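You operate a simulated robot arm through the tools that you are given. There is no shell and no other tool.

The job below is to be done with a simulated two-armed robot. You get a single attempt, and the scene is never put back.

## Task
Drop the three loose beads into the hopper and draw one into the white bin.
Fine: the slide ends pushed in.

Only the result counts: the job must be done as asked and must still hold three seconds after the hand-in. Knocking over, shifting, dropping, spilling or breaking anything else fails it.

## Robot
Two 7-joint arms with two-finger parallel grippers on one trunk, hanging from a carriage that runs on a gantry, over the field with the corners [-2294, 1175], [-2278, -105], [22, -77], [6, 1203] (x, y) and turns from -361 to 326 degrees about z. Base frame: it is fixed where the carriage stands at the start and does not move with it; the origin is on the floor, on the carriage's upright axis, x ahead of it, y to its left, z up; the surface under the hand at the start is at about z = 860. Units: mm, degrees, N and s.
The left shoulder is at the start at [40, 173, 1397], the right one opposite. With the tool pointing down near the work surface each hand reaches from about 100 to 720 mm from the robot's upright axis, wherever it stands, measured 20 degrees to its own side. Places, roughly: bead (3x3x3 cm) [800, -200, 900]; bin (9x10x5 cm) [800, 0, 900]; hopper slide [700, 0, 1000]; hopper tube [700, 0, 900]. Payload 3.43 kg a hand.
Tool frame (each hand has its own): the origin (TCP) lies between the finger pads and is the grasp point; the fingertips stand 30 mm ahead of it; z points along the fingers, y is the line along which they close. The gripper opens to 94 mm. The fingers are 28 mm wide and 10 mm thick; the gripper's body (50 by 96 mm) begins 55 mm behind the TCP.
Orientation is that of the tool frame in the base frame, as a unit quaternion [w, x, y, z]. With the fingers straight down and closing along the base's y, the tool's x points along the base's -x, its y along +y and its z along -z.

## Interface
- The arms move only by the tool jog_arm. It takes "left_motion", "right_motion" or both (then of equal length, played together; a hand with none holds still); each is a list of rows, each a list of 2 entries, a list of its own where there are three numbers: the shift along the tool's x, y, z in mm, then the turn, a rotation vector about the tool's x, y, z in degrees. In form: [[[dx, dy, dz], [wx, wy, wz]], ...]. A call has 1 to 20 rows; each row shifts and turns the commanded pose from where the row before left it, along the tool's axes as they then stand. "left_jaw" and "right_jaw" are, for a hand that has rows, the gripper command, from -1 (shut) to 1 (fully open), values between in proportion, set as the call begins (left out, the last holds). A row lasts 0.2 s, in which the tool goes at most 50 mm and 8.6 degrees; a call with a longer step from one row to the next is refused whole, and so is a gripper value outside its range. Where a pose cannot be reached the arm comes as near as it can. A force on the tool above 40 N (or 10 N above the force at the start of the call, whichever is more), or a blocked arm, ends the call early, and 0.2 s more pass. The fingers move at their own pace (about 72 mm/s each) and stop on an object; they squeeze with about 38 N. The grip force told is the motor's: it shows also when the fingers shut on nothing. Time passes only in rows, and 0.2 s behind the last, so rows that do not move let the fingers close. It gives the time, the measured TCP pose, the force on the tool (base axes), the opening and the grip force at its end, in the units of the frame above (readings bear some noise), with the torque about the TCP (base axes, N m) and any sound that the robot's microphone picked up, and new pictures: "show" is both (left out), scene, wrist or none (wrist: the cameras of the hands that moved).
- Cameras (640 x 400 px; columns grow to the right, rows downward): "scene" is now at [228.5, -15.5, 1673.8]; the picture's right is [-0.23, -0.97, 0.00], its down [-0.81, 0.19, -0.55] and it looks along [0.54, -0.13, -0.84] (base axes); focal length 262 px, centre (320, 200). "left" rides on the left gripper at [76, -14, -103] in its tool frame; the picture's right is [0.18, 0.98, 0.00], its down [-0.75, 0.14, -0.64] and it looks along [-0.63, 0.12, 0.77] (tool axes); focal length 243 px, centre (320, 200). "right" rides on the right gripper at [76, 14, -103] in its tool frame; the picture's right is [-0.18, 0.98, 0.00], its down [-0.75, -0.14, -0.64] and it looks along [-0.63, -0.12, 0.77] (tool axes); focal length 243 px, centre (320, 200). There is no depth. A picture from a camera that has moved, and an enlarged one, comes with that camera's place and axes in the base frame and with its lens.
- move_column(by): slides the trunk up (or, below 0, down) by that many mm; the arms and the scene camera ride with it, the base frame stays. It gives what a move gives, with no picture.
- roll_base(legs): drives the robot by 1 to 6 legs, each [ahead, left, turn to the left] in mm, mm and degrees, along the robot's own axes; the way and the turn of a leg run together, so that a leg with both is an arc; at most 1500 mm and 180 degrees a leg. The arms and the cameras ride along, it lands a little off, and it stops where it bumps. It keeps to its track: a leg is cut to what the track allows. It gives what a move gives, and a new picture of the scene camera.
- head_to(pan, tilt): turns the head with the scene camera to pan (to the left, within 86 degrees either way) and tilt (down, from -29 to 69), counted from straight ahead of the robot. It gives what a move gives, and a new picture of the scene camera.
- close_up(camera, box): a new picture of the part [left, top, right, bottom] of that camera's present view, enlarged. No time passes.
- sign_off(): hands the job in; it is judged then, once.

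Places have to be worked out from the pictures, the camera data and where the tool is seen. Open the grippers and draw the arms clear of the work before you hand the job in, unless the task says otherwise.

The tools are called after "Call:" by a JSON object that holds its "method" and its "body". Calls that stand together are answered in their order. jog_arm: Moves the arms, as the interface text tells. Its arguments: {"type":"object","properties":{"left_motion":{"type":"array","items":{"type":"array"}},"left_jaw":{"type":"number"},"right_motion":{"type":"array","items":{"type":"array"}},"right_jaw":{"type":"number"},"show":{"type":"string","enum":["both","scene","wrist","none"]}},"required":[]} The other tools are called the same way: move_column (by) slides the trunk up or down; roll_base (legs) drives the base; head_to (pan, tilt) turns the head that bears the scene camera; close_up (camera, box) takes an enlarged picture of a part of a camera's view; sign_off () hands the job in.

At the start:

```text
clock: 0.0
left_tcp_pos: [448.6, 154.2, 998.6]
left_tool_rot: [0.035, -0.025, 0.999, -0.008]
left_contact_force: [58.3, -201.6, -263.4]
left_wrist_torque: [25.79, -18.24, 19.63]
left_finger_gap: 93.7
left_grasp_force: 0.1
right_tcp_pos: [552.8, -211.6, 1000.0]
right_tool_rot: [0.038, 0.008, 0.999, 0.004]
right_contact_force: [73.7, 88.3, -269.3]
right_wrist_torque: [-11.35, -17.1, -8.73]
right_finger_gap: 94.0
right_grasp_force: 0.1
trunk travel left (down, up): [-550.0, 231.0]
robot x, y, heading: [1.6, -0.8, -0.1]
head pan, tilt: [-13.1, 56.6]
```

scene: 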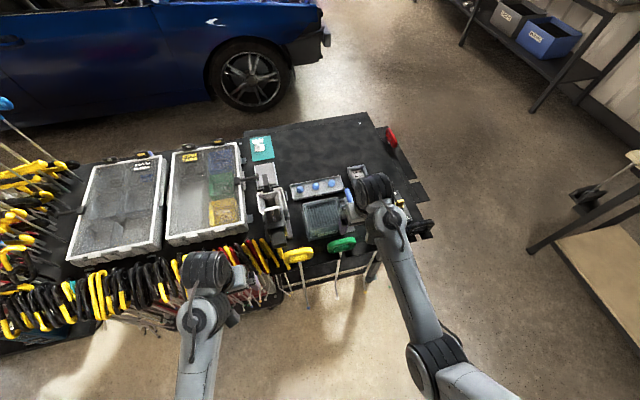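
right: 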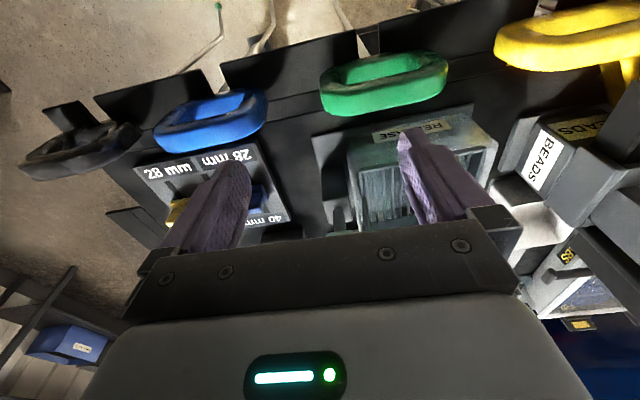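
left: 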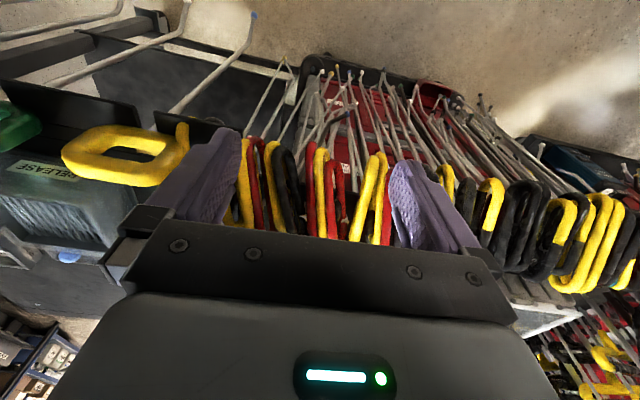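

The scene shows a cluttered bench with a hopper-like device near the middle; I'll enlarge that region first to identify the beads, hopper, slide and bin.

Call:
{"method": "close_up", "body": {"camera": "scene", "box": [240, 120, 440, 245]}}

Call:
{"method": "close_up", "body": {"camera": "right", "box": [440, 60, 640, 340]}}

Call:
{"method": "close_up", "body": {"camera": "right", "box": [100, 60, 340, 240]}}

```text
3.20 times, centred on (340, 182) of scene
camera zoom: at [228.5, -15.5, 1673.8], right [-0.23, -0.97, 0.0], down [-0.81, 0.19, -0.55], along [0.54, -0.13, -0.84], focal length 839 px, centre (256, 256)
```

zoom: 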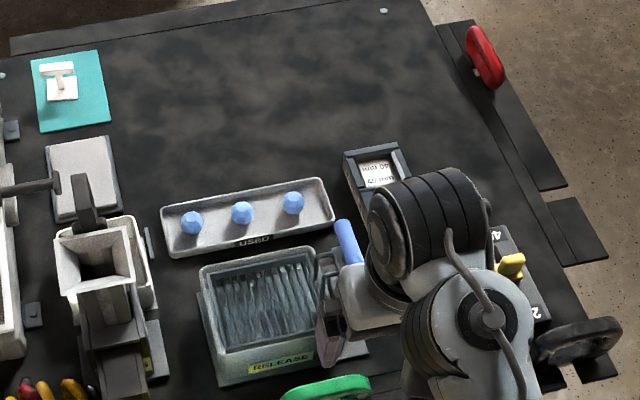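

```text
1.43 times, centred on (540, 200) of right
camera zoom: at [469.0, -195.4, 1097.5], right [0.2, 0.98, 0.02], down [0.7, -0.16, 0.7], along [0.69, -0.12, -0.72], focal length 347 px, centre (6, 200)
```

zoom: 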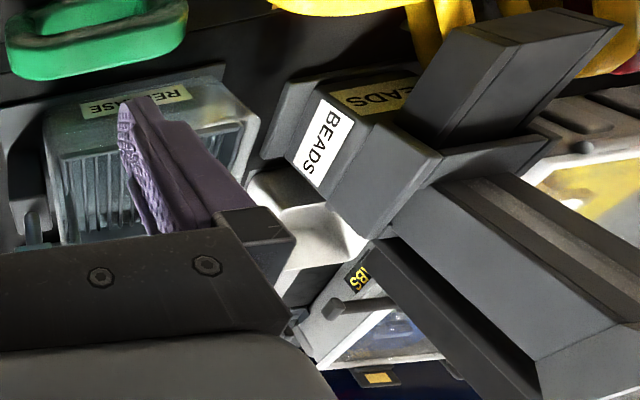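

```text
2.22 times, centred on (220, 150) of right
camera zoom: at [469.0, -195.4, 1097.5], right [0.2, 0.98, 0.02], down [0.7, -0.16, 0.7], along [0.69, -0.12, -0.72], focal length 539 px, centre (542, 311)
```

zoom: 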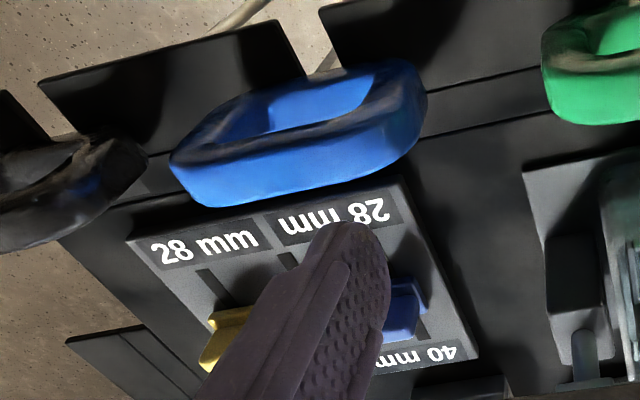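

The right arm hides part of the bench, so I'll lift it and pull it back a little to see the hopper, the tray of three blue beads and the other devices.

Call:
{"method": "jog_arm", "body": {"right_motion": [[[20, -20, -30], [0, 0, 0]], [[20, -20, -30], [0, 0, 0]], [[20, -20, -30], [0, 0, 0]], [[20, -20, -30], [0, 0, 0]], [[0, 0, 0], [0, 0, 0]]], "show": "both"}}

```text
clock: 0.5
left_tcp_pos: [452.1, 154.2, 999.6]
left_tool_rot: [0.045, -0.037, 0.998, -0.011]
left_contact_force: [10.1, -23.1, -25.7]
left_wrist_torque: [3.02, -1.24, 2.41]
left_finger_gap: 93.9
left_grasp_force: 0.0
right_tcp_pos: [552.3, -229.3, 1031.7]
right_tool_rot: [0.094, 0.034, 0.995, 0.01]
right_contact_force: [59.2, 30.9, -100.9]
right_wrist_torque: [-4.13, -4.62, -3.87]
right_finger_gap: 94.1
right_grasp_force: 0.1
right hand out of reach, approached as far as the arm can: row 2
trunk travel left (down, up): [-550.0, 231.0]
robot x, y, heading: [0.7, -1.0, -0.1]
head pan, tilt: [-13.1, 56.6]
stopped in row 2 (right hand): the force on the tool passed its limit at 321 N (the readings are from after the stop); the commanded pose is now the measured one
camera scene: at [228.5, -15.6, 1673.7], right [-0.23, -0.97, 0.0], down [-0.81, 0.19, -0.55], along [0.54, -0.13, -0.84], focal length 262 px, centre (320, 200)
camera right: at [458.9, -209.9, 1118.9], right [0.24, 0.97, 0.06], down [0.61, -0.2, 0.77], along [0.76, -0.15, -0.64], focal length 243 px, centre (320, 200)
```

scene: 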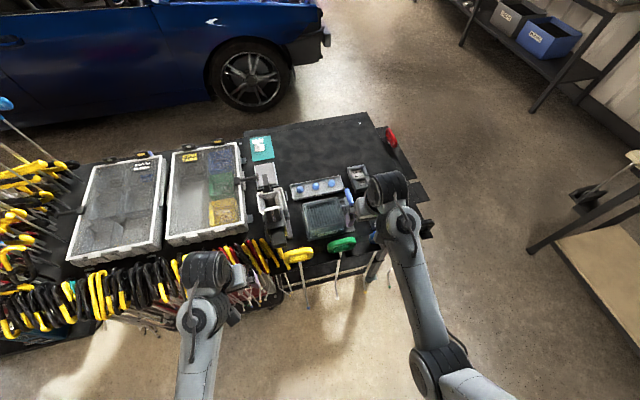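
right: 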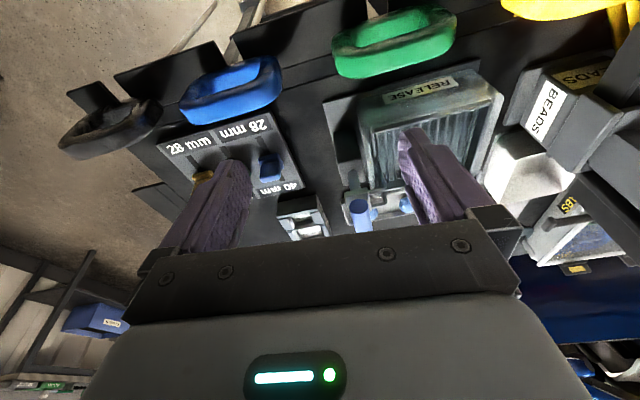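

The force reading seems like a settling transient and the arm drifted; I'll hold still for a moment to see whether readings settle.

Call:
{"method": "jog_arm", "body": {"right_motion": [[[0, 0, 0], [0, 0, 0]], [[0, 0, 0], [0, 0, 0]], [[0, 0, 0], [0, 0, 0]], [[0, 0, 0], [0, 0, 0]], [[0, 0, 0], [0, 0, 0]]], "left_motion": [[[0, 0, 0], [0, 0, 0]], [[0, 0, 0], [0, 0, 0]], [[0, 0, 0], [0, 0, 0]], [[0, 0, 0], [0, 0, 0]], [[0, 0, 0], [0, 0, 0]]], "show": "none"}}

```text
clock: 0.9
left_tcp_pos: [452.1, 153.9, 1001.3]
left_tool_rot: [0.045, -0.039, 0.998, -0.01]
left_contact_force: [4.1, -11.0, -12.0]
left_wrist_torque: [1.42, -0.65, 1.13]
left_finger_gap: 94.0
left_grasp_force: 0.0
right_tcp_pos: [552.6, -229.2, 1032.3]
right_tool_rot: [0.098, 0.035, 0.995, 0.011]
right_contact_force: [24.9, 11.8, -39.1]
right_wrist_torque: [-1.58, -1.71, -1.52]
right_finger_gap: 93.8
right_grasp_force: 0.2
trunk travel left (down, up): [-550.0, 231.0]
robot x, y, heading: [1.1, -0.6, -0.0]
head pan, tilt: [-13.1, 56.6]
stopped in row 2 (left hand): the force on the tool passed its limit at 47 N (the readings are from after the stop); the commanded pose is now the measured one
```

Forces are decaying, so I'll wait once more for both arms to fully settle.

Call:
{"method": "jog_arm", "body": {"right_motion": [[[0, 0, 0], [0, 0, 0]], [[0, 0, 0], [0, 0, 0]], [[0, 0, 0], [0, 0, 0]], [[0, 0, 0], [0, 0, 0]], [[0, 0, 0], [0, 0, 0]]], "left_motion": [[[0, 0, 0], [0, 0, 0]], [[0, 0, 0], [0, 0, 0]], [[0, 0, 0], [0, 0, 0]], [[0, 0, 0], [0, 0, 0]], [[0, 0, 0], [0, 0, 0]]], "show": "none"}}

```text
clock: 1.3
left_tcp_pos: [453.8, 154.5, 999.1]
left_tool_rot: [0.045, -0.038, 0.998, -0.011]
left_contact_force: [2.2, -5.5, -5.7]
left_wrist_torque: [0.7, -0.32, 0.53]
left_finger_gap: 93.9
left_grasp_force: 0.0
right_tcp_pos: [553.5, -229.0, 1031.7]
right_tool_rot: [0.098, 0.035, 0.995, 0.011]
right_contact_force: [11.4, 6.3, -19.9]
right_wrist_torque: [-0.8, -0.89, -0.8]
right_finger_gap: 93.8
right_grasp_force: 0.1
trunk travel left (down, up): [-550.0, 231.0]
robot x, y, heading: [-1.0, 1.9, 0.1]
head pan, tilt: [-13.1, 56.6]
stopped in row 1 (right hand): the force on the tool passed its limit at 60 N (the readings are from after the stop); the commanded pose is now the measured one
```

Still decaying by about half per call; I'll wait again.

Call:
{"method": "jog_arm", "body": {"right_motion": [[[0, 0, 0], [0, 0, 0]], [[0, 0, 0], [0, 0, 0]], [[0, 0, 0], [0, 0, 0]], [[0, 0, 0], [0, 0, 0]], [[0, 0, 0], [0, 0, 0]]], "left_motion": [[[0, 0, 0], [0, 0, 0]], [[0, 0, 0], [0, 0, 0]], [[0, 0, 0], [0, 0, 0]], [[0, 0, 0], [0, 0, 0]], [[0, 0, 0], [0, 0, 0]]], "show": "none"}}

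```text
clock: 2.3
left_tcp_pos: [452.1, 152.6, 1000.3]
left_tool_rot: [0.045, -0.039, 0.998, -0.011]
left_contact_force: [1.4, -4.8, -4.2]
left_wrist_torque: [0.52, -0.23, 0.4]
left_finger_gap: 94.0
left_grasp_force: 0.0
right_tcp_pos: [553.6, -229.4, 1032.6]
right_tool_rot: [0.098, 0.035, 0.994, 0.011]
right_contact_force: [10.0, 4.4, -15.5]
right_wrist_torque: [-0.61, -0.73, -0.59]
right_finger_gap: 93.9
right_grasp_force: 0.0
trunk travel left (down, up): [-550.0, 231.0]
robot x, y, heading: [0.4, -1.1, -0.2]
head pan, tilt: [-13.1, 56.6]
stopped in row 5 (right hand): the force on the tool passed its limit at 40 N (the readings are from after the stop); the commanded pose is now the measured one
```

The reading decays slowly but the arm is still; the readings look like a bias rather than contact. I'll zoom the scene camera onto the hopper and bead tray.

Call:
{"method": "close_up", "body": {"camera": "scene", "box": [245, 155, 305, 255]}}

Call:
{"method": "close_up", "body": {"camera": "scene", "box": [280, 160, 440, 260]}}

Call:
{"method": "close_up", "body": {"camera": "right", "box": [480, 30, 640, 280]}}

Call:
{"method": "close_up", "body": {"camera": "right", "box": [150, 60, 510, 260]}}

```text
4.00 times, centred on (275, 205) of scene
camera zoom: at [228.6, -15.4, 1673.8], right [-0.23, -0.97, 0.0], down [-0.81, 0.19, -0.55], along [0.54, -0.13, -0.84], focal length 1049 px, centre (500, 180)
```

zoom: 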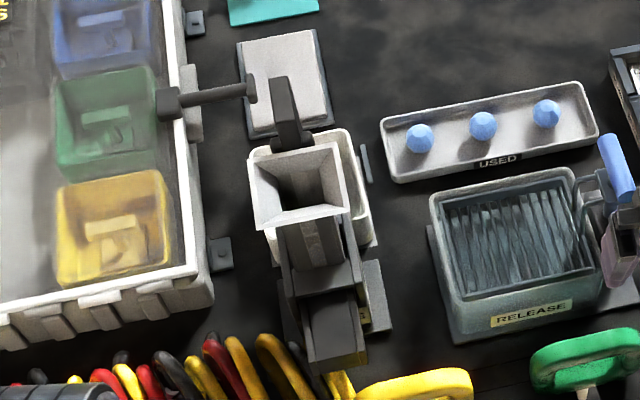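

```text
4.00 times, centred on (360, 210) of scene
camera zoom: at [228.6, -15.4, 1673.8], right [-0.23, -0.97, 0.0], down [-0.81, 0.19, -0.55], along [0.54, -0.13, -0.84], focal length 1049 px, centre (160, 160)
```

zoom: 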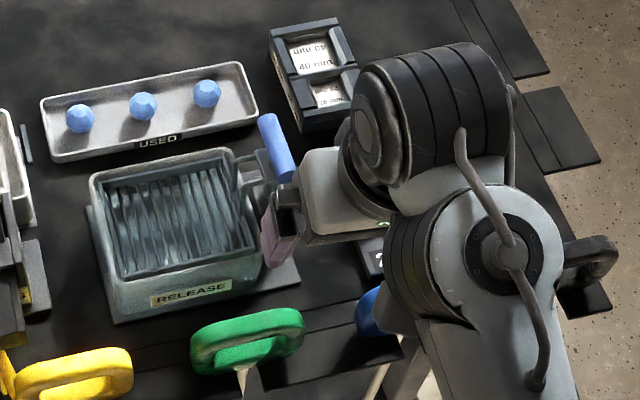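

```text
1.60 times, centred on (560, 155) of right
camera zoom: at [459.7, -209.3, 1118.6], right [0.25, 0.97, 0.06], down [0.6, -0.21, 0.77], along [0.76, -0.15, -0.63], focal length 388 px, centre (-64, 272)
```

zoom: 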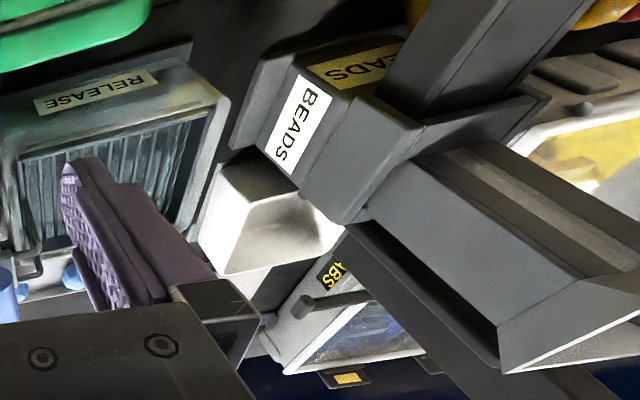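

```text
1.78 times, centred on (330, 160) of right
camera zoom: at [459.7, -209.3, 1118.6], right [0.25, 0.97, 0.06], down [0.6, -0.21, 0.77], along [0.76, -0.15, -0.63], focal length 431 px, centre (302, 271)
```

zoom: 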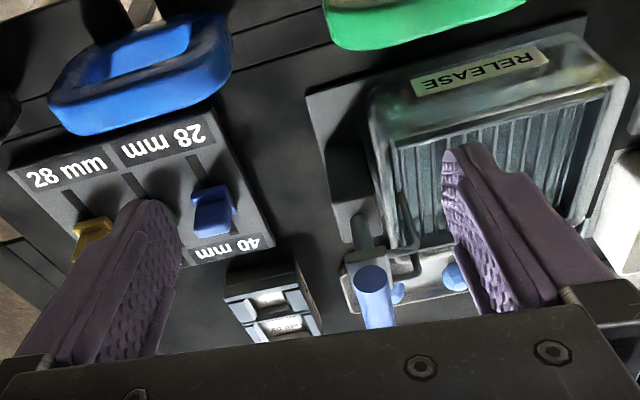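

The bench has a BEADS hopper (funnel on top, block with a slide), a white bin near it, a USED tray with three blue beads, a RELEASE box and other gadgets. I'll raise the trunk to keep the hands clear before moving around for better views.

Call:
{"method": "move_column", "body": {"by": 150}}

```text
clock: 4.1
left_tcp_pos: [452.2, 155.1, 1149.6]
left_tool_rot: [0.045, -0.039, 0.998, -0.011]
left_contact_force: [2.8, -7.8, -8.4]
left_wrist_torque: [1.0, -0.56, 0.78]
left_finger_gap: 93.7
left_grasp_force: 0.1
right_tcp_pos: [552.8, -228.7, 1182.0]
right_tool_rot: [0.097, 0.035, 0.995, 0.012]
right_contact_force: [13.2, 10.5, -29.5]
right_wrist_torque: [-1.36, -1.84, -1.21]
right_finger_gap: 94.1
right_grasp_force: 0.1
trunk travel left (down, up): [-700.0, 81.0]
robot x, y, heading: [2.1, -0.3, -0.3]
head pan, tilt: [-13.1, 56.6]
```

Now I'll center the head on the hopper area for a view from the new height.

Call:
{"method": "head_to", "body": {"pan": -3, "tilt": 60}}

Call:
{"method": "close_up", "body": {"camera": "scene", "box": [240, 100, 400, 200]}}

```text
clock: 4.8
left_tcp_pos: [452.4, 153.2, 1150.4]
left_tool_rot: [0.045, -0.038, 0.998, -0.01]
left_contact_force: [2.4, -7.6, -8.8]
left_wrist_torque: [1.0, -0.65, 0.77]
left_finger_gap: 94.2
left_grasp_force: 0.1
right_tcp_pos: [553.0, -229.0, 1182.0]
right_tool_rot: [0.097, 0.035, 0.995, 0.011]
right_contact_force: [12.0, 11.2, -30.4]
right_wrist_torque: [-1.34, -1.93, -1.27]
right_finger_gap: 94.0
right_grasp_force: 0.1
trunk travel left (down, up): [-700.0, 81.0]
robot x, y, heading: [-4.9, -0.7, -0.2]
head pan, tilt: [-3.0, 60.0]
camera scene: at [226.6, -3.0, 1819.7], right [-0.05, -1.0, 0.0], down [-0.86, 0.05, -0.5], along [0.5, -0.03, -0.87], focal length 262 px, centre (320, 200)
```

scene: 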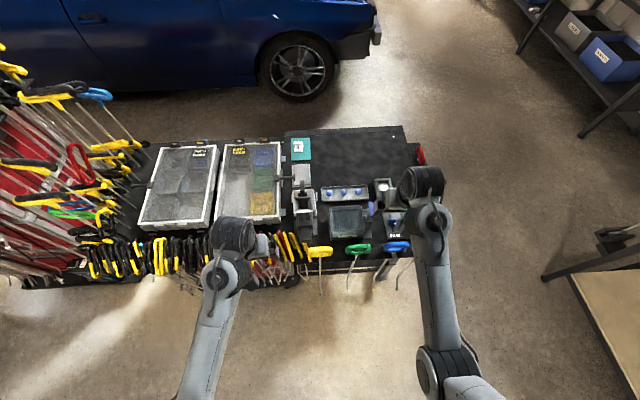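

```text
4.00 times, centred on (320, 150) of scene
camera zoom: at [226.6, -3.0, 1819.7], right [-0.05, -1.0, 0.0], down [-0.86, 0.05, -0.5], along [0.5, -0.03, -0.87], focal length 1049 px, centre (320, 400)
```

zoom: 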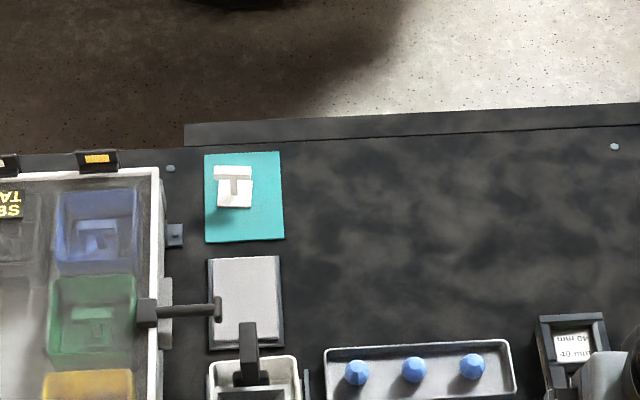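

Call:
{"method": "close_up", "body": {"camera": "scene", "box": [280, 165, 360, 265]}}

Call:
{"method": "close_up", "body": {"camera": "scene", "box": [310, 170, 430, 260]}}

```text
4.00 times, centred on (320, 215) of scene
camera zoom: at [226.6, -3.0, 1819.7], right [-0.05, -1.0, 0.0], down [-0.86, 0.05, -0.5], along [0.5, -0.03, -0.87], focal length 1049 px, centre (320, 140)
```

zoom: 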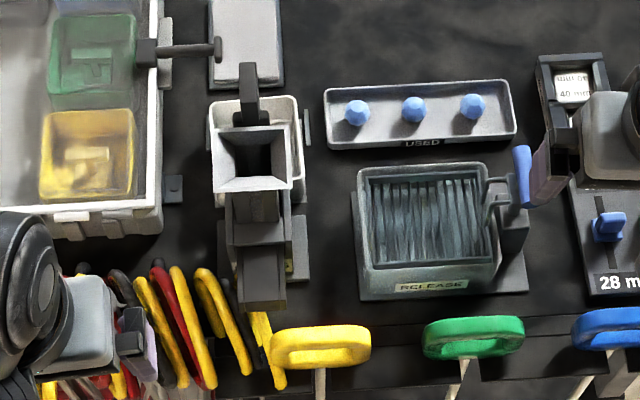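

```text
4.44 times, centred on (370, 215) of scene
camera zoom: at [226.6, -3.0, 1819.7], right [-0.05, -1.0, 0.0], down [-0.86, 0.05, -0.5], along [0.5, -0.03, -0.87], focal length 1165 px, centre (98, 133)
```

zoom: 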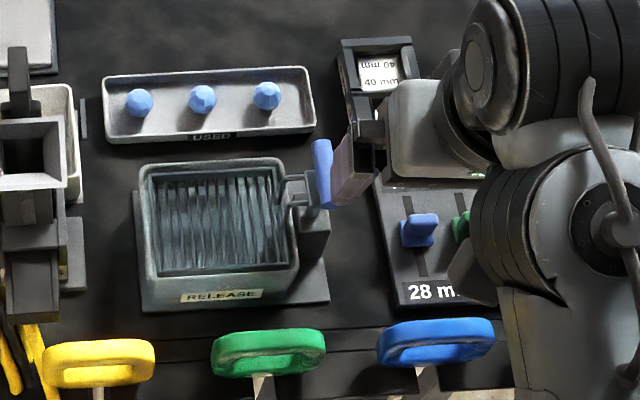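

I'll look at the hopper through the wrist cameras at this height.

Call:
{"method": "close_up", "body": {"camera": "right", "box": [400, 0, 640, 300]}}

Call:
{"method": "close_up", "body": {"camera": "left", "box": [0, 0, 640, 400]}}

```text
1.33 times, centred on (520, 150) of right
camera zoom: at [459.5, -209.4, 1268.7], right [0.25, 0.97, 0.06], down [0.6, -0.2, 0.77], along [0.76, -0.15, -0.63], focal length 324 px, centre (53, 267)
```

zoom: 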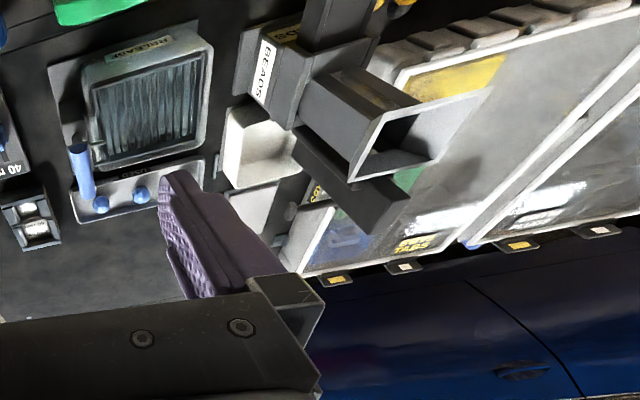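

```text
1.00 times, centred on (320, 200) of left (not enlarged: the box is as wide or as high as the picture)
camera zoom: at [370.6, 135.9, 1245.9], right [-0.26, 0.97, -0.04], down [0.68, 0.21, 0.7], along [0.69, 0.15, -0.71], focal length 243 px, centre (320, 200)
```

zoom: 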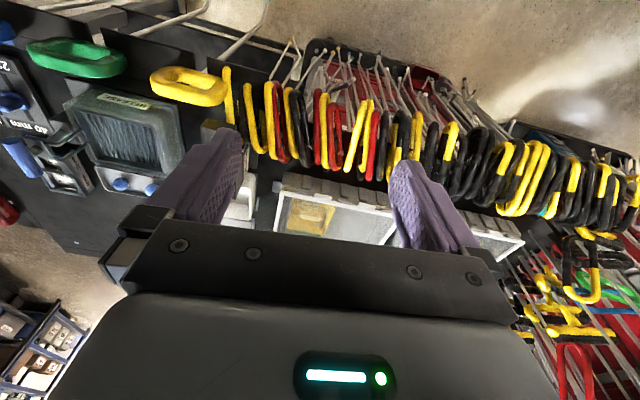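

The hopper has a funnel on a tube, a front block, and a dark bar reaching rearward; beads sit at about (797, -72/-132/-194). Since the carriage is near its forward limit, I'll turn the robot left about 60° so the right shoulder comes forward, extending reach.

Call:
{"method": "roll_base", "body": {"legs": [[12, -15, 0], [0, 0, 60]]}}

```text
clock: 8.2
left_tcp_pos: [108.1, 454.1, 1149.3]
left_tool_rot: [0.045, -0.53, 0.847, 0.013]
left_contact_force: [7.4, -1.8, -8.7]
left_wrist_torque: [1.04, 0.46, 0.74]
left_finger_gap: 93.9
left_grasp_force: 0.1
right_tcp_pos: [489.5, 346.4, 1182.8]
right_tool_rot: [0.079, -0.462, 0.881, 0.058]
right_contact_force: [-3.3, 16.9, -31.7]
right_wrist_torque: [0.96, -2.23, -1.39]
right_finger_gap: 93.9
right_grasp_force: 0.0
trunk travel left (down, up): [-700.0, 81.0]
robot x, y, heading: [11.6, -13.5, 59.4]
head pan, tilt: [-3.0, 60.0]
camera scene: at [129.9, 179.2, 1819.7], right [0.83, -0.55, 0.0], down [-0.48, -0.72, -0.5], along [0.28, 0.42, -0.87], focal length 262 px, centre (320, 200)
```

scene: 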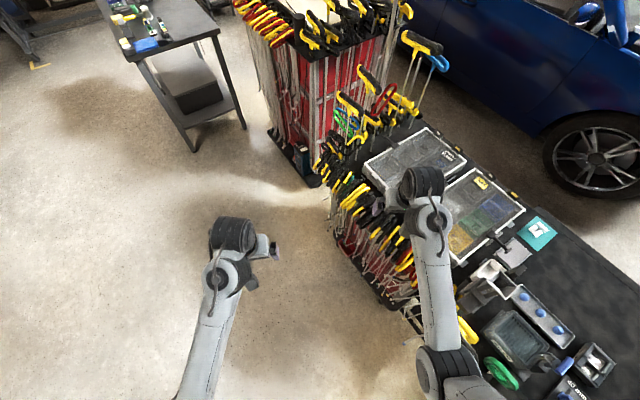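

Turned to about 59°. Now I'll pan the head toward the hopper to see it from its left-front.

Call:
{"method": "head_to", "body": {"pan": -78, "tilt": 52}}

```text
clock: 9.7
left_tcp_pos: [108.2, 453.7, 1151.1]
left_tool_rot: [0.044, -0.53, 0.847, 0.013]
left_contact_force: [8.4, -2.6, -5.7]
left_wrist_torque: [0.87, 0.61, 0.75]
left_finger_gap: 94.1
left_grasp_force: 0.0
right_tcp_pos: [489.4, 344.9, 1182.2]
right_tool_rot: [0.079, -0.463, 0.881, 0.057]
right_contact_force: [-1.7, 15.9, -25.3]
right_wrist_torque: [0.73, -1.82, -1.1]
right_finger_gap: 94.0
right_grasp_force: 0.0
trunk travel left (down, up): [-700.0, 81.0]
robot x, y, heading: [15.1, -17.7, 59.6]
head pan, tilt: [-78.0, 52.0]
camera scene: at [164.4, 99.9, 1829.6], right [-0.32, -0.95, 0.0], down [-0.75, 0.25, -0.62], along [0.58, -0.19, -0.79], focal length 262 px, centre (320, 200)
```

scene: 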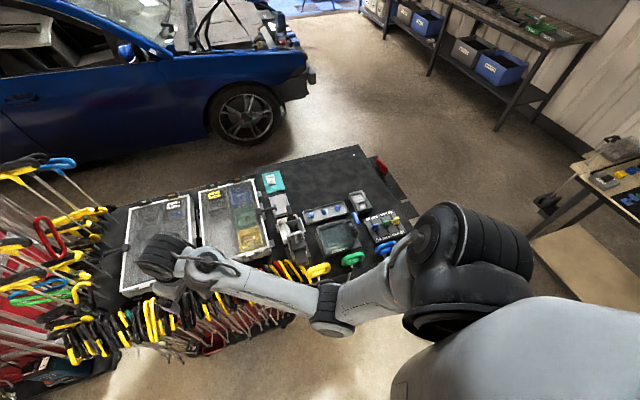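

The workspace is visible past the arm; enlarging the hopper and the gadgets to the right.

Call:
{"method": "close_up", "body": {"camera": "scene", "box": [260, 185, 330, 285]}}

Call:
{"method": "close_up", "body": {"camera": "scene", "box": [290, 175, 420, 275]}}

```text
4.00 times, centred on (295, 235) of scene
camera zoom: at [164.4, 99.9, 1829.6], right [-0.32, -0.95, 0.0], down [-0.75, 0.25, -0.62], along [0.58, -0.19, -0.79], focal length 1049 px, centre (420, 60)
```

zoom: 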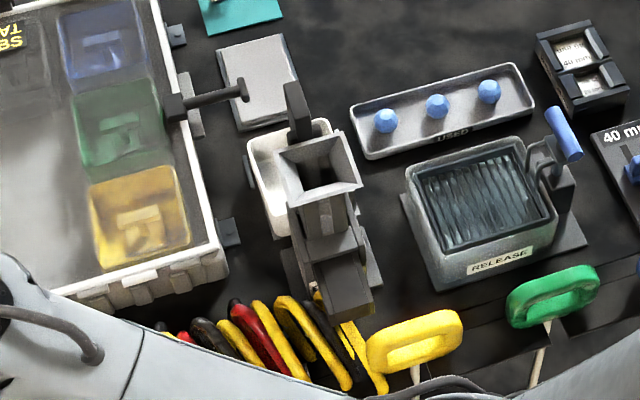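

```text
4.00 times, centred on (355, 225) of scene
camera zoom: at [164.4, 99.9, 1829.6], right [-0.32, -0.95, 0.0], down [-0.75, 0.25, -0.62], along [0.58, -0.19, -0.79], focal length 1049 px, centre (180, 100)
```

zoom: 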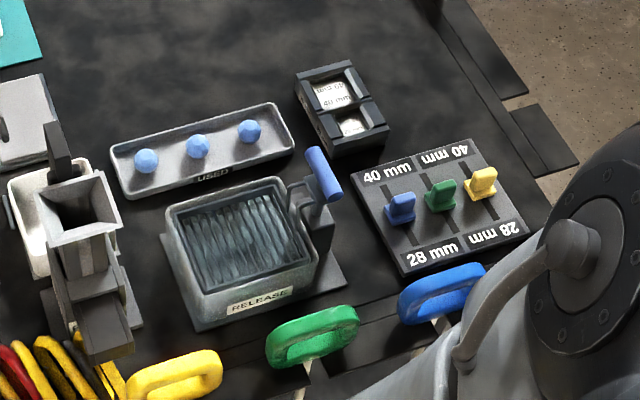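

I'll carry the right hand over toward the right side of the hopper (staying high) so its wrist camera can look at the hopper from the side.

Call:
{"method": "jog_arm", "body": {"right_motion": [[[14, -15, -2], [0, 0, 0]], [[29, -30, -4], [0, 0, 0]], [[29, -30, -4], [0, 0, 0]], [[29, -30, -4], [0, 0, 0]], [[29, -30, -4], [0, 0, 0]], [[29, -30, -4], [0, 0, 0]], [[29, -30, -4], [0, 0, 0]], [[29, -30, -4], [0, 0, 0]], [[29, -30, -4], [0, 0, 0]], [[29, -30, -4], [0, 0, 0]], [[29, -30, -4], [0, 0, 0]], [[29, -30, -4], [0, 0, 0]], [[14, -15, -2], [0, 0, 0]]]}}

```text
clock: 10.0
left_tcp_pos: [108.7, 453.4, 1150.0]
left_tool_rot: [0.044, -0.529, 0.847, 0.014]
left_contact_force: [3.1, -0.5, -3.4]
left_wrist_torque: [0.36, 0.23, 0.3]
left_finger_gap: 94.1
left_grasp_force: 0.1
right_tcp_pos: [491.3, 342.1, 1183.1]
right_tool_rot: [0.081, -0.46, 0.882, 0.06]
right_contact_force: [-0.5, 11.3, -16.6]
right_wrist_torque: [0.31, -0.86, -0.57]
right_finger_gap: 93.9
right_grasp_force: 0.1
trunk travel left (down, up): [-700.0, 81.0]
robot x, y, heading: [14.7, -11.8, 59.8]
head pan, tilt: [-78.0, 52.0]
stopped in row 1 (right hand): the force on the tool passed its limit at 57 N (the readings are from after the stop); the commanded pose is now the measured one
camera scene: at [164.4, 99.8, 1829.6], right [-0.32, -0.95, 0.0], down [-0.75, 0.25, -0.62], along [0.58, -0.19, -0.79], focal length 262 px, centre (320, 200)
camera right: at [427.2, 272.4, 1268.7], right [-0.7, 0.71, 0.07], down [0.48, 0.41, 0.77], along [0.52, 0.58, -0.63], focal length 243 px, centre (320, 200)
```

scene: 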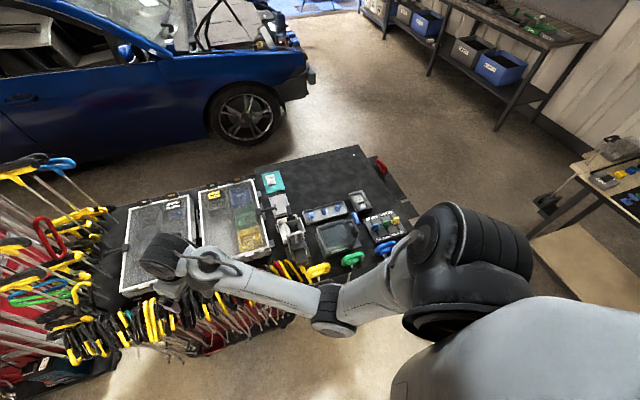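
right: 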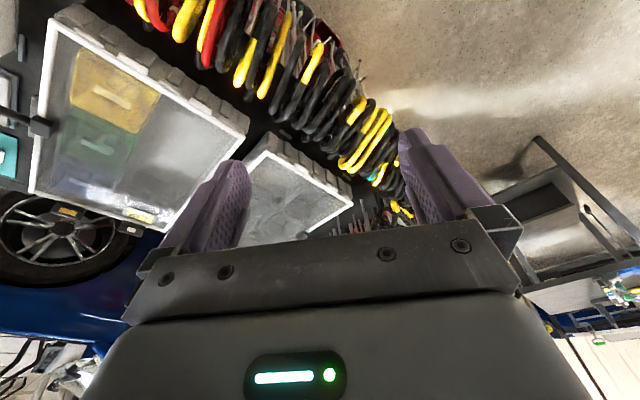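

The arm stopped on a force reading although nothing is near it; likely a joint at its limit. I'll try a slow move forward/down, away from the raised posture, to see if the reading relaxes.

Call:
{"method": "jog_arm", "body": {"right_motion": [[[0, 0, 5], [0, 0, 0]], [[0, 0, 5], [0, 0, 0]], [[0, 0, 10], [0, 0, 0]], [[0, 0, 10], [0, 0, 0]], [[0, 0, 10], [0, 0, 0]]], "show": "none"}}

```text
clock: 11.2
left_tcp_pos: [108.3, 452.0, 1149.9]
left_tool_rot: [0.044, -0.529, 0.847, 0.014]
left_contact_force: [6.6, -2.4, -5.0]
left_wrist_torque: [0.69, 0.5, 0.63]
left_finger_gap: 94.1
left_grasp_force: 0.1
right_tcp_pos: [494.7, 349.6, 1143.9]
right_tool_rot: [0.08, -0.46, 0.882, 0.059]
right_contact_force: [-0.8, 0.2, -0.2]
right_wrist_torque: [0.02, -0.02, -0.01]
right_finger_gap: 94.0
right_grasp_force: 0.0
trunk travel left (down, up): [-700.0, 81.0]
robot x, y, heading: [14.3, -16.8, 59.5]
head pan, tilt: [-78.0, 52.0]
```

The reading dropped to zero, confirming a joint limit. Now I'll carry the hand across toward the right side of the hopper at z≈1144.

Call:
{"method": "jog_arm", "body": {"right_motion": [[[14, -15, -3], [0, 0, 0]], [[29, -30, -6.5], [0, 0, 0]], [[29, -30, -6.5], [0, 0, 0]], [[29, -30, -6.5], [0, 0, 0]], [[29, -30, -6.5], [0, 0, 0]], [[29, -30, -6.5], [0, 0, 0]], [[29, -30, -6.5], [0, 0, 0]], [[29, -30, -6.5], [0, 0, 0]], [[29, -30, -6.5], [0, 0, 0]], [[29, -30, -6.5], [0, 0, 0]], [[29, -30, -6.5], [0, 0, 0]], [[29, -30, -6.5], [0, 0, 0]], [[14, -15, -3], [0, 0, 0]]]}}

```text
clock: 12.2
left_tcp_pos: [107.5, 453.8, 1151.5]
left_tool_rot: [0.044, -0.529, 0.847, 0.013]
left_contact_force: [0.8, -1.0, -3.2]
left_wrist_torque: [0.34, 0.19, 0.27]
left_finger_gap: 93.7
left_grasp_force: 0.0
right_tcp_pos: [523.0, 201.7, 1144.4]
right_tool_rot: [0.084, -0.456, 0.884, 0.061]
right_contact_force: [1.7, 0.7, -2.0]
right_wrist_torque: [0.06, -0.05, 0.07]
right_finger_gap: 94.1
right_grasp_force: 0.1
trunk travel left (down, up): [-700.0, 81.0]
robot x, y, heading: [9.5, -14.4, 59.5]
head pan, tilt: [-78.0, 52.0]
stopped in row 5 (right hand): the force on the tool passed its limit at 62 N (the readings are from after the stop); the commanded pose is now the measured one
camera scene: at [164.4, 99.9, 1829.7], right [-0.32, -0.95, 0.0], down [-0.75, 0.25, -0.62], along [0.58, -0.19, -0.79], focal length 262 px, centre (320, 200)
camera right: at [458.1, 132.3, 1229.7], right [-0.7, 0.71, 0.07], down [0.49, 0.4, 0.78], along [0.53, 0.58, -0.63], focal length 243 px, centre (320, 200)
```

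scene: 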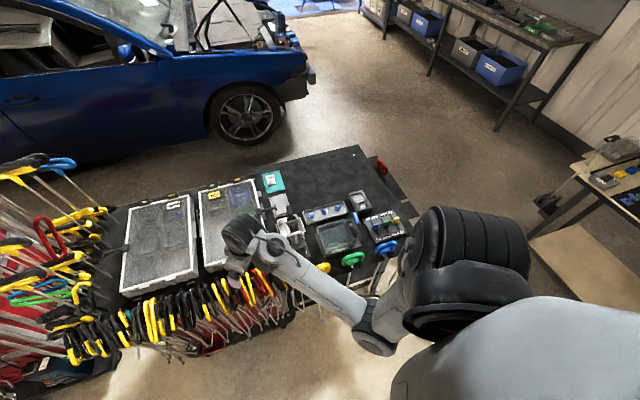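
right: 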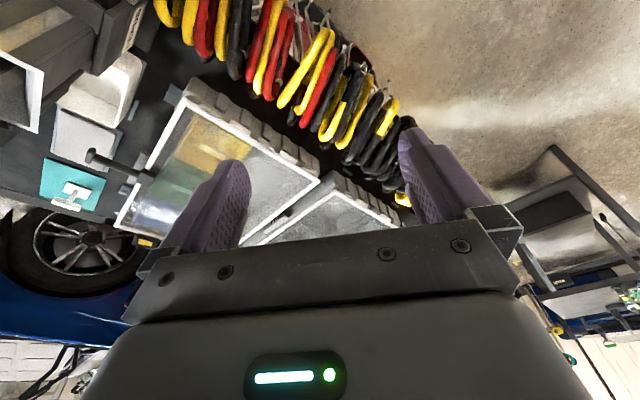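

Reading is back near zero, so it was a dynamic spike; I'll continue slower.

Call:
{"method": "jog_arm", "body": {"right_motion": [[[8, -8, -2], [0, 0, 0]], [[14, -15, -3], [0, 0, 0]], [[18, -18, -4], [0, 0, 0]], [[18, -18, -4], [0, 0, 0]], [[18, -18, -4], [0, 0, 0]], [[18, -18, -4], [0, 0, 0]], [[18, -18, -4], [0, 0, 0]], [[18, -18, -4], [0, 0, 0]], [[18, -18, -4], [0, 0, 0]], [[18, -18, -4], [0, 0, 0]], [[18, -18, -4], [0, 0, 0]], [[14, -15, -3], [0, 0, 0]], [[8, -8, -2], [0, 0, 0]]]}}

```text
clock: 12.7
left_tcp_pos: [107.4, 453.8, 1149.1]
left_tool_rot: [0.044, -0.53, 0.847, 0.013]
left_contact_force: [1.9, -0.5, -1.4]
left_wrist_torque: [0.13, 0.09, 0.14]
left_finger_gap: 94.0
left_grasp_force: 0.1
right_tcp_pos: [526.3, 189.5, 1144.6]
right_tool_rot: [0.086, -0.452, 0.886, 0.062]
right_contact_force: [7.0, 1.6, -10.9]
right_wrist_torque: [0.57, 0.08, 0.48]
right_finger_gap: 93.9
right_grasp_force: 0.1
trunk travel left (down, up): [-700.0, 81.0]
robot x, y, heading: [14.1, -14.5, 59.5]
head pan, tilt: [-78.0, 52.0]
stopped in row 2 (right hand): the force on the tool passed its limit at 48 N (the readings are from after the stop); the commanded pose is now the measured one
camera scene: at [164.4, 99.9, 1829.7], right [-0.32, -0.95, 0.0], down [-0.75, 0.25, -0.62], along [0.58, -0.19, -0.79], focal length 262 px, centre (320, 200)
camera right: at [460.5, 119.2, 1229.3], right [-0.69, 0.72, 0.07], down [0.49, 0.39, 0.78], along [0.53, 0.58, -0.62], focal length 243 px, centre (320, 200)
```

scene: 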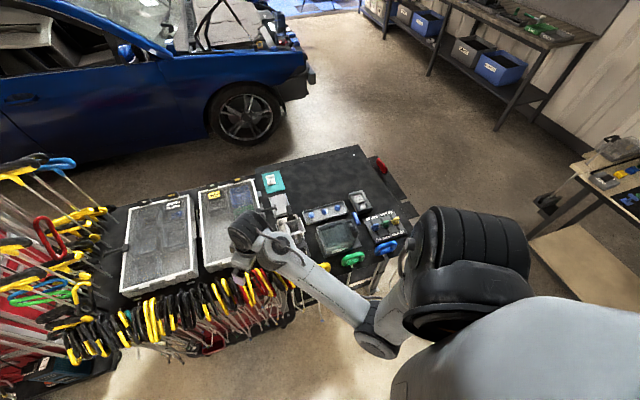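
right: 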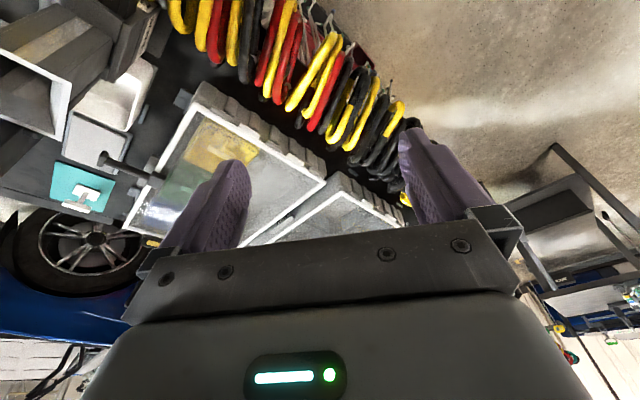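

It seems a wrist joint is at its limit with this yaw. I'll raise the trunk, then lower the hand a bit relative to it, straighten the tool and yaw it to the right so the arm posture is natural.

Call:
{"method": "move_column", "body": {"by": 75}}

Call:
{"method": "jog_arm", "body": {"right_motion": [[[0, 0, 8], [0, 1, 2]], [[0, 0, 14], [0, 2, 5]], [[0, 0, 18], [0, 3, 7]], [[0, 0, 14], [0, 3, 7]], [[0, 0, 8], [0, 3, 7]], [[0, 0, 0], [0, 0, 7]], [[0, 0, 0], [0, 0, 5]], [[0, 0, 0], [0, 0, 2]]], "show": "none"}}

```text
clock: 13.8
left_tcp_pos: [108.1, 453.3, 1224.7]
left_tool_rot: [0.045, -0.53, 0.847, 0.013]
left_contact_force: [2.9, -1.5, -1.2]
left_wrist_torque: [0.33, 0.26, 0.37]
left_finger_gap: 93.9
left_grasp_force: 0.1
right_tcp_pos: [525.6, 188.8, 1218.8]
right_tool_rot: [0.085, -0.453, 0.885, 0.062]
right_contact_force: [3.3, 7.9, -13.0]
right_wrist_torque: [0.11, -0.62, -0.36]
right_finger_gap: 94.2
right_grasp_force: 0.0
trunk travel left (down, up): [-775.0, 6.0]
robot x, y, heading: [12.3, -17.0, 59.4]
head pan, tilt: [-78.0, 52.0]
```

```text
clock: 15.6
left_tcp_pos: [109.1, 454.2, 1224.4]
left_tool_rot: [0.044, -0.53, 0.847, 0.014]
left_contact_force: [2.9, -1.3, -2.7]
left_wrist_torque: [0.34, 0.23, 0.27]
left_finger_gap: 94.2
left_grasp_force: 0.0
right_tcp_pos: [528.6, 197.1, 1158.4]
right_tool_rot: [-0.027, -0.109, 0.993, 0.03]
right_contact_force: [0.1, 0.0, 0.4]
right_wrist_torque: [0.0, 0.01, 0.02]
right_finger_gap: 93.8
right_grasp_force: 0.1
trunk travel left (down, up): [-775.0, 6.0]
robot x, y, heading: [14.3, -15.8, 59.7]
head pan, tilt: [-78.0, 52.0]
```

Zero force and nearly vertical tool. Now move the hand right across to about (610, -145, 1158).

Call:
{"method": "jog_arm", "body": {"right_motion": [[[0, -10, -0.7], [0, 0, 0]], [[0, -18, -1.2], [0, 0, 0]], [[0, -24, -1.6], [0, 0, 0]], [[0, -24, -1.6], [0, 0, 0]], [[0, -24, -1.6], [0, 0, 0]], [[0, -24, -1.6], [0, 0, 0]], [[0, -24, -1.6], [0, 0, 0]], [[0, -24, -1.6], [0, 0, 0]], [[0, -24, -1.6], [0, 0, 0]], [[0, -24, -1.6], [0, 0, 0]], [[0, -24, -1.6], [0, 0, 0]], [[0, -24, -1.6], [0, 0, 0]], [[0, -24, -1.6], [0, 0, 0]], [[0, -24, -1.6], [0, 0, 0]], [[0, -18, -1.2], [0, 0, 0]], [[0, -10, -0.7], [0, 0, 0]]]}}

```text
clock: 16.9
left_tcp_pos: [108.6, 454.1, 1225.5]
left_tool_rot: [0.045, -0.53, 0.847, 0.014]
left_contact_force: [0.5, -0.1, -1.2]
left_wrist_torque: [0.15, 0.1, 0.14]
left_finger_gap: 94.1
left_grasp_force: 0.0
right_tcp_pos: [553.4, 95.8, 1157.4]
right_tool_rot: [-0.025, -0.103, 0.994, 0.031]
right_contact_force: [2.1, 2.6, -8.8]
right_wrist_torque: [-0.24, -0.35, -0.2]
right_finger_gap: 94.2
right_grasp_force: 0.1
trunk travel left (down, up): [-775.0, 6.0]
robot x, y, heading: [11.9, -17.4, 59.4]
head pan, tilt: [-78.0, 52.0]
stopped in row 6 (right hand): the force on the tool passed its limit at 66 N (the readings are from after the stop); the commanded pose is now the measured one
camera scene: at [164.4, 99.9, 1904.7], right [-0.32, -0.95, 0.0], down [-0.75, 0.25, -0.62], along [0.58, -0.19, -0.79], focal length 262 px, centre (320, 200)
camera right: at [481.9, 89.5, 1264.5], right [-0.02, 1.0, 0.06], down [0.8, -0.02, 0.6], along [0.6, 0.06, -0.8], focal length 243 px, centre (320, 200)
```

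scene: 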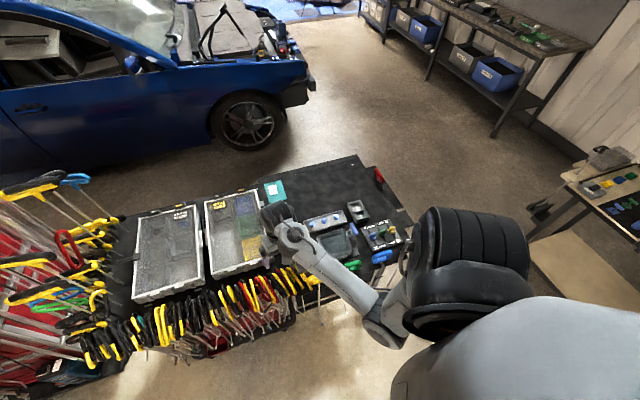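
right: 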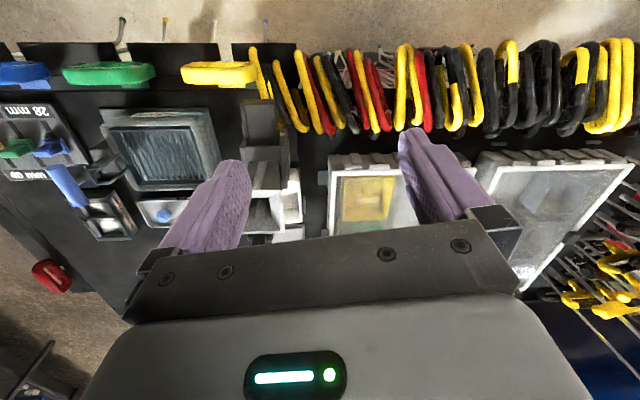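

Stopped again; I'll test whether it's a joint limit or a dynamic spike by making a few small slow steps the same way.

Call:
{"method": "jog_arm", "body": {"right_motion": [[[0, -4, 0], [0, 0, 0]], [[0, -6, 0], [0, 0, 0]], [[0, -8, 0], [0, 0, 0]], [[0, -8, 0], [0, 0, 0]], [[0, -8, 0], [0, 0, 0]], [[0, -8, 0], [0, 0, 0]], [[0, -8, 0], [0, 0, 0]], [[0, -8, 0], [0, 0, 0]], [[0, -8, 0], [0, 0, 0]], [[0, -8, 0], [0, 0, 0]]], "show": "none"}}

```text
clock: 17.4
left_tcp_pos: [108.3, 454.2, 1225.0]
left_tool_rot: [0.044, -0.53, 0.847, 0.014]
left_contact_force: [0.7, 0.0, -0.3]
left_wrist_torque: [0.05, 0.11, 0.09]
left_finger_gap: 94.0
left_grasp_force: 0.2
right_tcp_pos: [554.5, 91.0, 1156.8]
right_tool_rot: [-0.024, -0.098, 0.994, 0.032]
right_contact_force: [2.5, 5.5, -11.0]
right_wrist_torque: [-0.44, -0.66, -0.37]
right_finger_gap: 94.0
right_grasp_force: 0.0
trunk travel left (down, up): [-775.0, 6.0]
robot x, y, heading: [13.4, -18.0, 59.5]
head pan, tilt: [-78.0, 52.0]
stopped in row 2 (right hand): the force on the tool passed its limit at 47 N (the readings are from after the stop); the commanded pose is now the measured one
```

The yaw drifts rightward when it jams, so I'll yaw the tool further right and retry the sideways move slowly.

Call:
{"method": "jog_arm", "body": {"right_motion": [[[0, 0, 0], [0, 0, 3]], [[0, 0, 0], [0, 0, 6]], [[0, 0, 0], [0, 0, 7]], [[0, 0, 0], [0, 0, 7]], [[0, 0, 0], [0, 0, 7]], [[0, 0, 0], [0, 0, 4]], [[0, 0, 0], [0, 0, 0]]], "show": "none"}}

```text
clock: 19.0
left_tcp_pos: [108.4, 453.2, 1225.3]
left_tool_rot: [0.044, -0.531, 0.846, 0.014]
left_contact_force: [2.2, 0.8, -1.6]
left_wrist_torque: [0.18, 0.11, 0.15]
left_finger_gap: 93.9
left_grasp_force: 0.0
right_tcp_pos: [554.8, 90.5, 1157.7]
right_tool_rot: [-0.033, 0.196, 0.98, 0.023]
right_contact_force: [0.6, 0.2, 0.2]
right_wrist_torque: [0.0, -0.03, 0.03]
right_finger_gap: 94.1
right_grasp_force: 0.1
trunk travel left (down, up): [-775.0, 6.0]
robot x, y, heading: [9.3, -19.6, 59.7]
head pan, tilt: [-78.0, 52.0]
```

Free again. Move right ~200 mm with moderate steps.

Call:
{"method": "jog_arm", "body": {"right_motion": [[[-4, -6, -0.5], [0, 0, 0]], [[-7, -11, -1], [0, 0, 0]], [[-10, -15, -1.2], [0, 0, 0]], [[-10, -15, -1.2], [0, 0, 0]], [[-10, -15, -1.2], [0, 0, 0]], [[-10, -15, -1.2], [0, 0, 0]], [[-10, -15, -1.2], [0, 0, 0]], [[-10, -15, -1.2], [0, 0, 0]], [[-10, -15, -1.2], [0, 0, 0]], [[-10, -15, -1.2], [0, 0, 0]], [[-10, -15, -1.2], [0, 0, 0]], [[-7, -11, -1], [0, 0, 0]], [[-4, -6, -0.5], [0, 0, 0]]]}}

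```text
clock: 21.6
left_tcp_pos: [106.9, 454.1, 1224.5]
left_tool_rot: [0.044, -0.531, 0.846, 0.013]
left_contact_force: [0.4, 0.0, -1.4]
left_wrist_torque: [0.08, 0.1, 0.11]
left_finger_gap: 94.1
left_grasp_force: 0.1
right_tcp_pos: [591.4, -96.7, 1155.7]
right_tool_rot: [-0.031, 0.203, 0.978, 0.022]
right_contact_force: [3.5, 3.7, -8.0]
right_wrist_torque: [-0.74, -0.02, -0.37]
right_finger_gap: 93.9
right_grasp_force: 0.1
trunk travel left (down, up): [-775.0, 6.0]
robot x, y, heading: [11.5, -14.1, 59.3]
head pan, tilt: [-78.0, 52.0]
stopped in row 12 (right hand): the force on the tool passed its limit at 56 N (the readings are from after the stop); the commanded pose is now the measured one
camera scene: at [164.4, 99.9, 1904.7], right [-0.32, -0.95, 0.0], down [-0.75, 0.25, -0.62], along [0.58, -0.19, -0.79], focal length 262 px, centre (320, 200)
camera right: at [532.5, -58.1, 1264.8], right [0.56, 0.83, 0.02], down [0.67, -0.46, 0.58], along [0.49, -0.31, -0.81], focal length 243 px, centre (320, 200)
```

scene: 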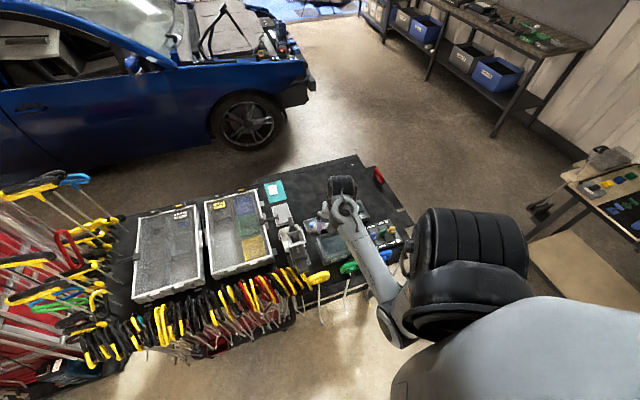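
right: 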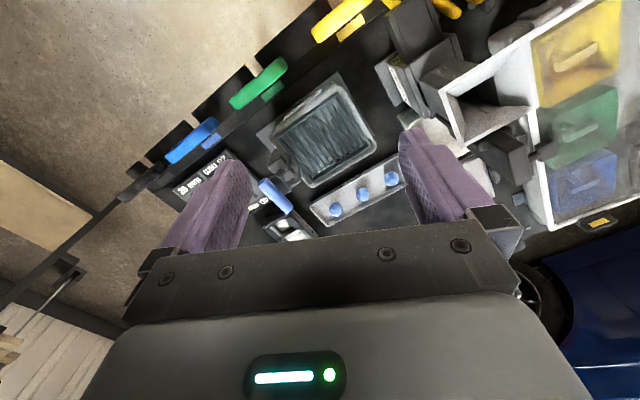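

The wrist view now shows the hopper and bead tray. I'll enlarge those parts.

Call:
{"method": "close_up", "body": {"camera": "right", "box": [370, 0, 570, 220]}}

Call:
{"method": "close_up", "body": {"camera": "right", "box": [230, 60, 430, 260]}}

Call:
{"method": "close_up", "body": {"camera": "scene", "box": [255, 195, 335, 275]}}

```text
1.82 times, centred on (470, 110) of right
camera zoom: at [532.5, -58.1, 1264.8], right [0.56, 0.83, 0.02], down [0.67, -0.46, 0.58], along [0.49, -0.31, -0.81], focal length 441 px, centre (47, 364)
```

zoom: 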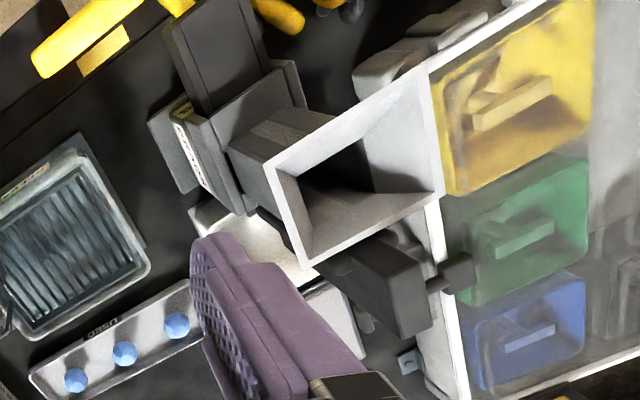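

```text
2.00 times, centred on (330, 160) of right
camera zoom: at [532.5, -58.1, 1264.8], right [0.56, 0.83, 0.02], down [0.67, -0.46, 0.58], along [0.49, -0.31, -0.81], focal length 485 px, centre (300, 280)
```

zoom: 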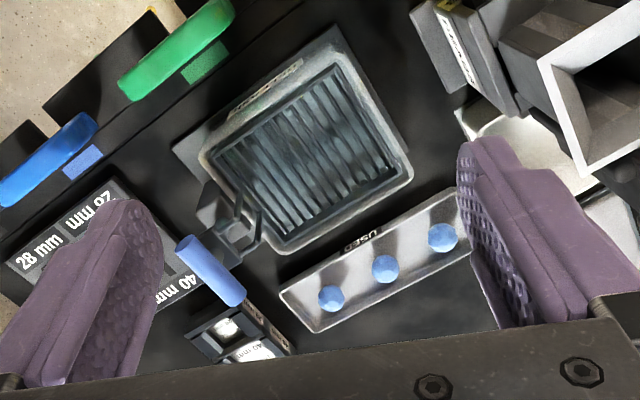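

```text
5.00 times, centred on (295, 235) of scene
camera zoom: at [164.4, 99.9, 1904.7], right [-0.32, -0.95, 0.0], down [-0.75, 0.25, -0.62], along [0.58, -0.19, -0.79], focal length 1311 px, centre (445, 25)
```

zoom: 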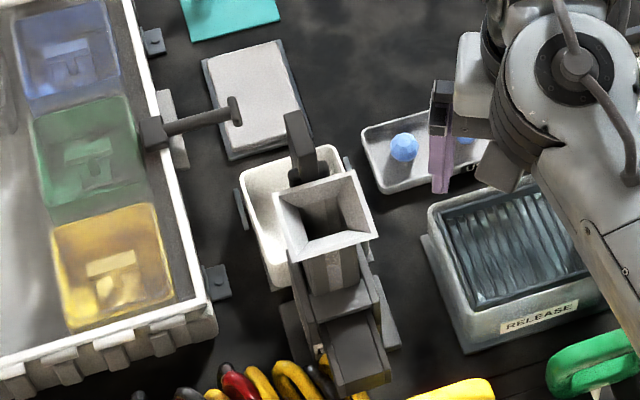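

I'll zoom further into the hopper in the scene view and wrist view to understand the slide.

Call:
{"method": "close_up", "body": {"camera": "scene", "box": [275, 210, 315, 275]}}

Call:
{"method": "close_up", "body": {"camera": "right", "box": [400, 20, 520, 200]}}

```text
6.15 times, centred on (295, 242) of scene
camera zoom: at [164.4, 99.9, 1904.7], right [-0.32, -0.95, 0.0], down [-0.75, 0.25, -0.62], along [0.58, -0.19, -0.79], focal length 1613 px, centre (474, -62)
```

zoom: 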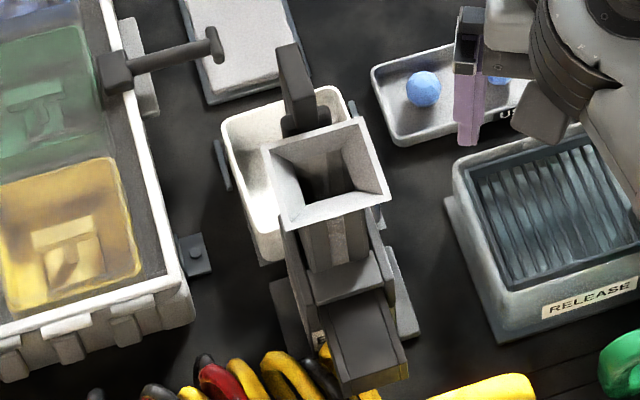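

```text
2.22 times, centred on (460, 110) of right
camera zoom: at [532.5, -58.1, 1264.8], right [0.56, 0.83, 0.02], down [0.67, -0.46, 0.58], along [0.49, -0.31, -0.81], focal length 539 px, centre (9, 400)
```

zoom: 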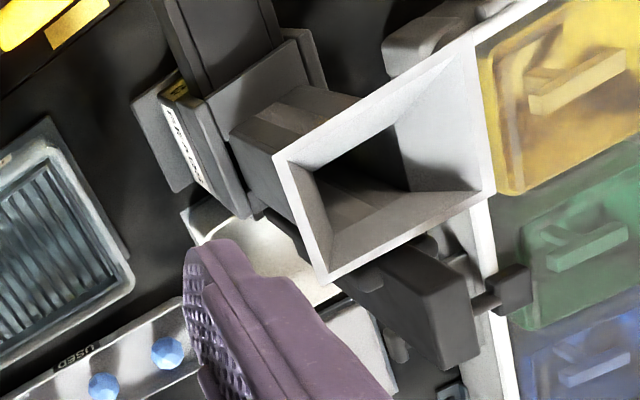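

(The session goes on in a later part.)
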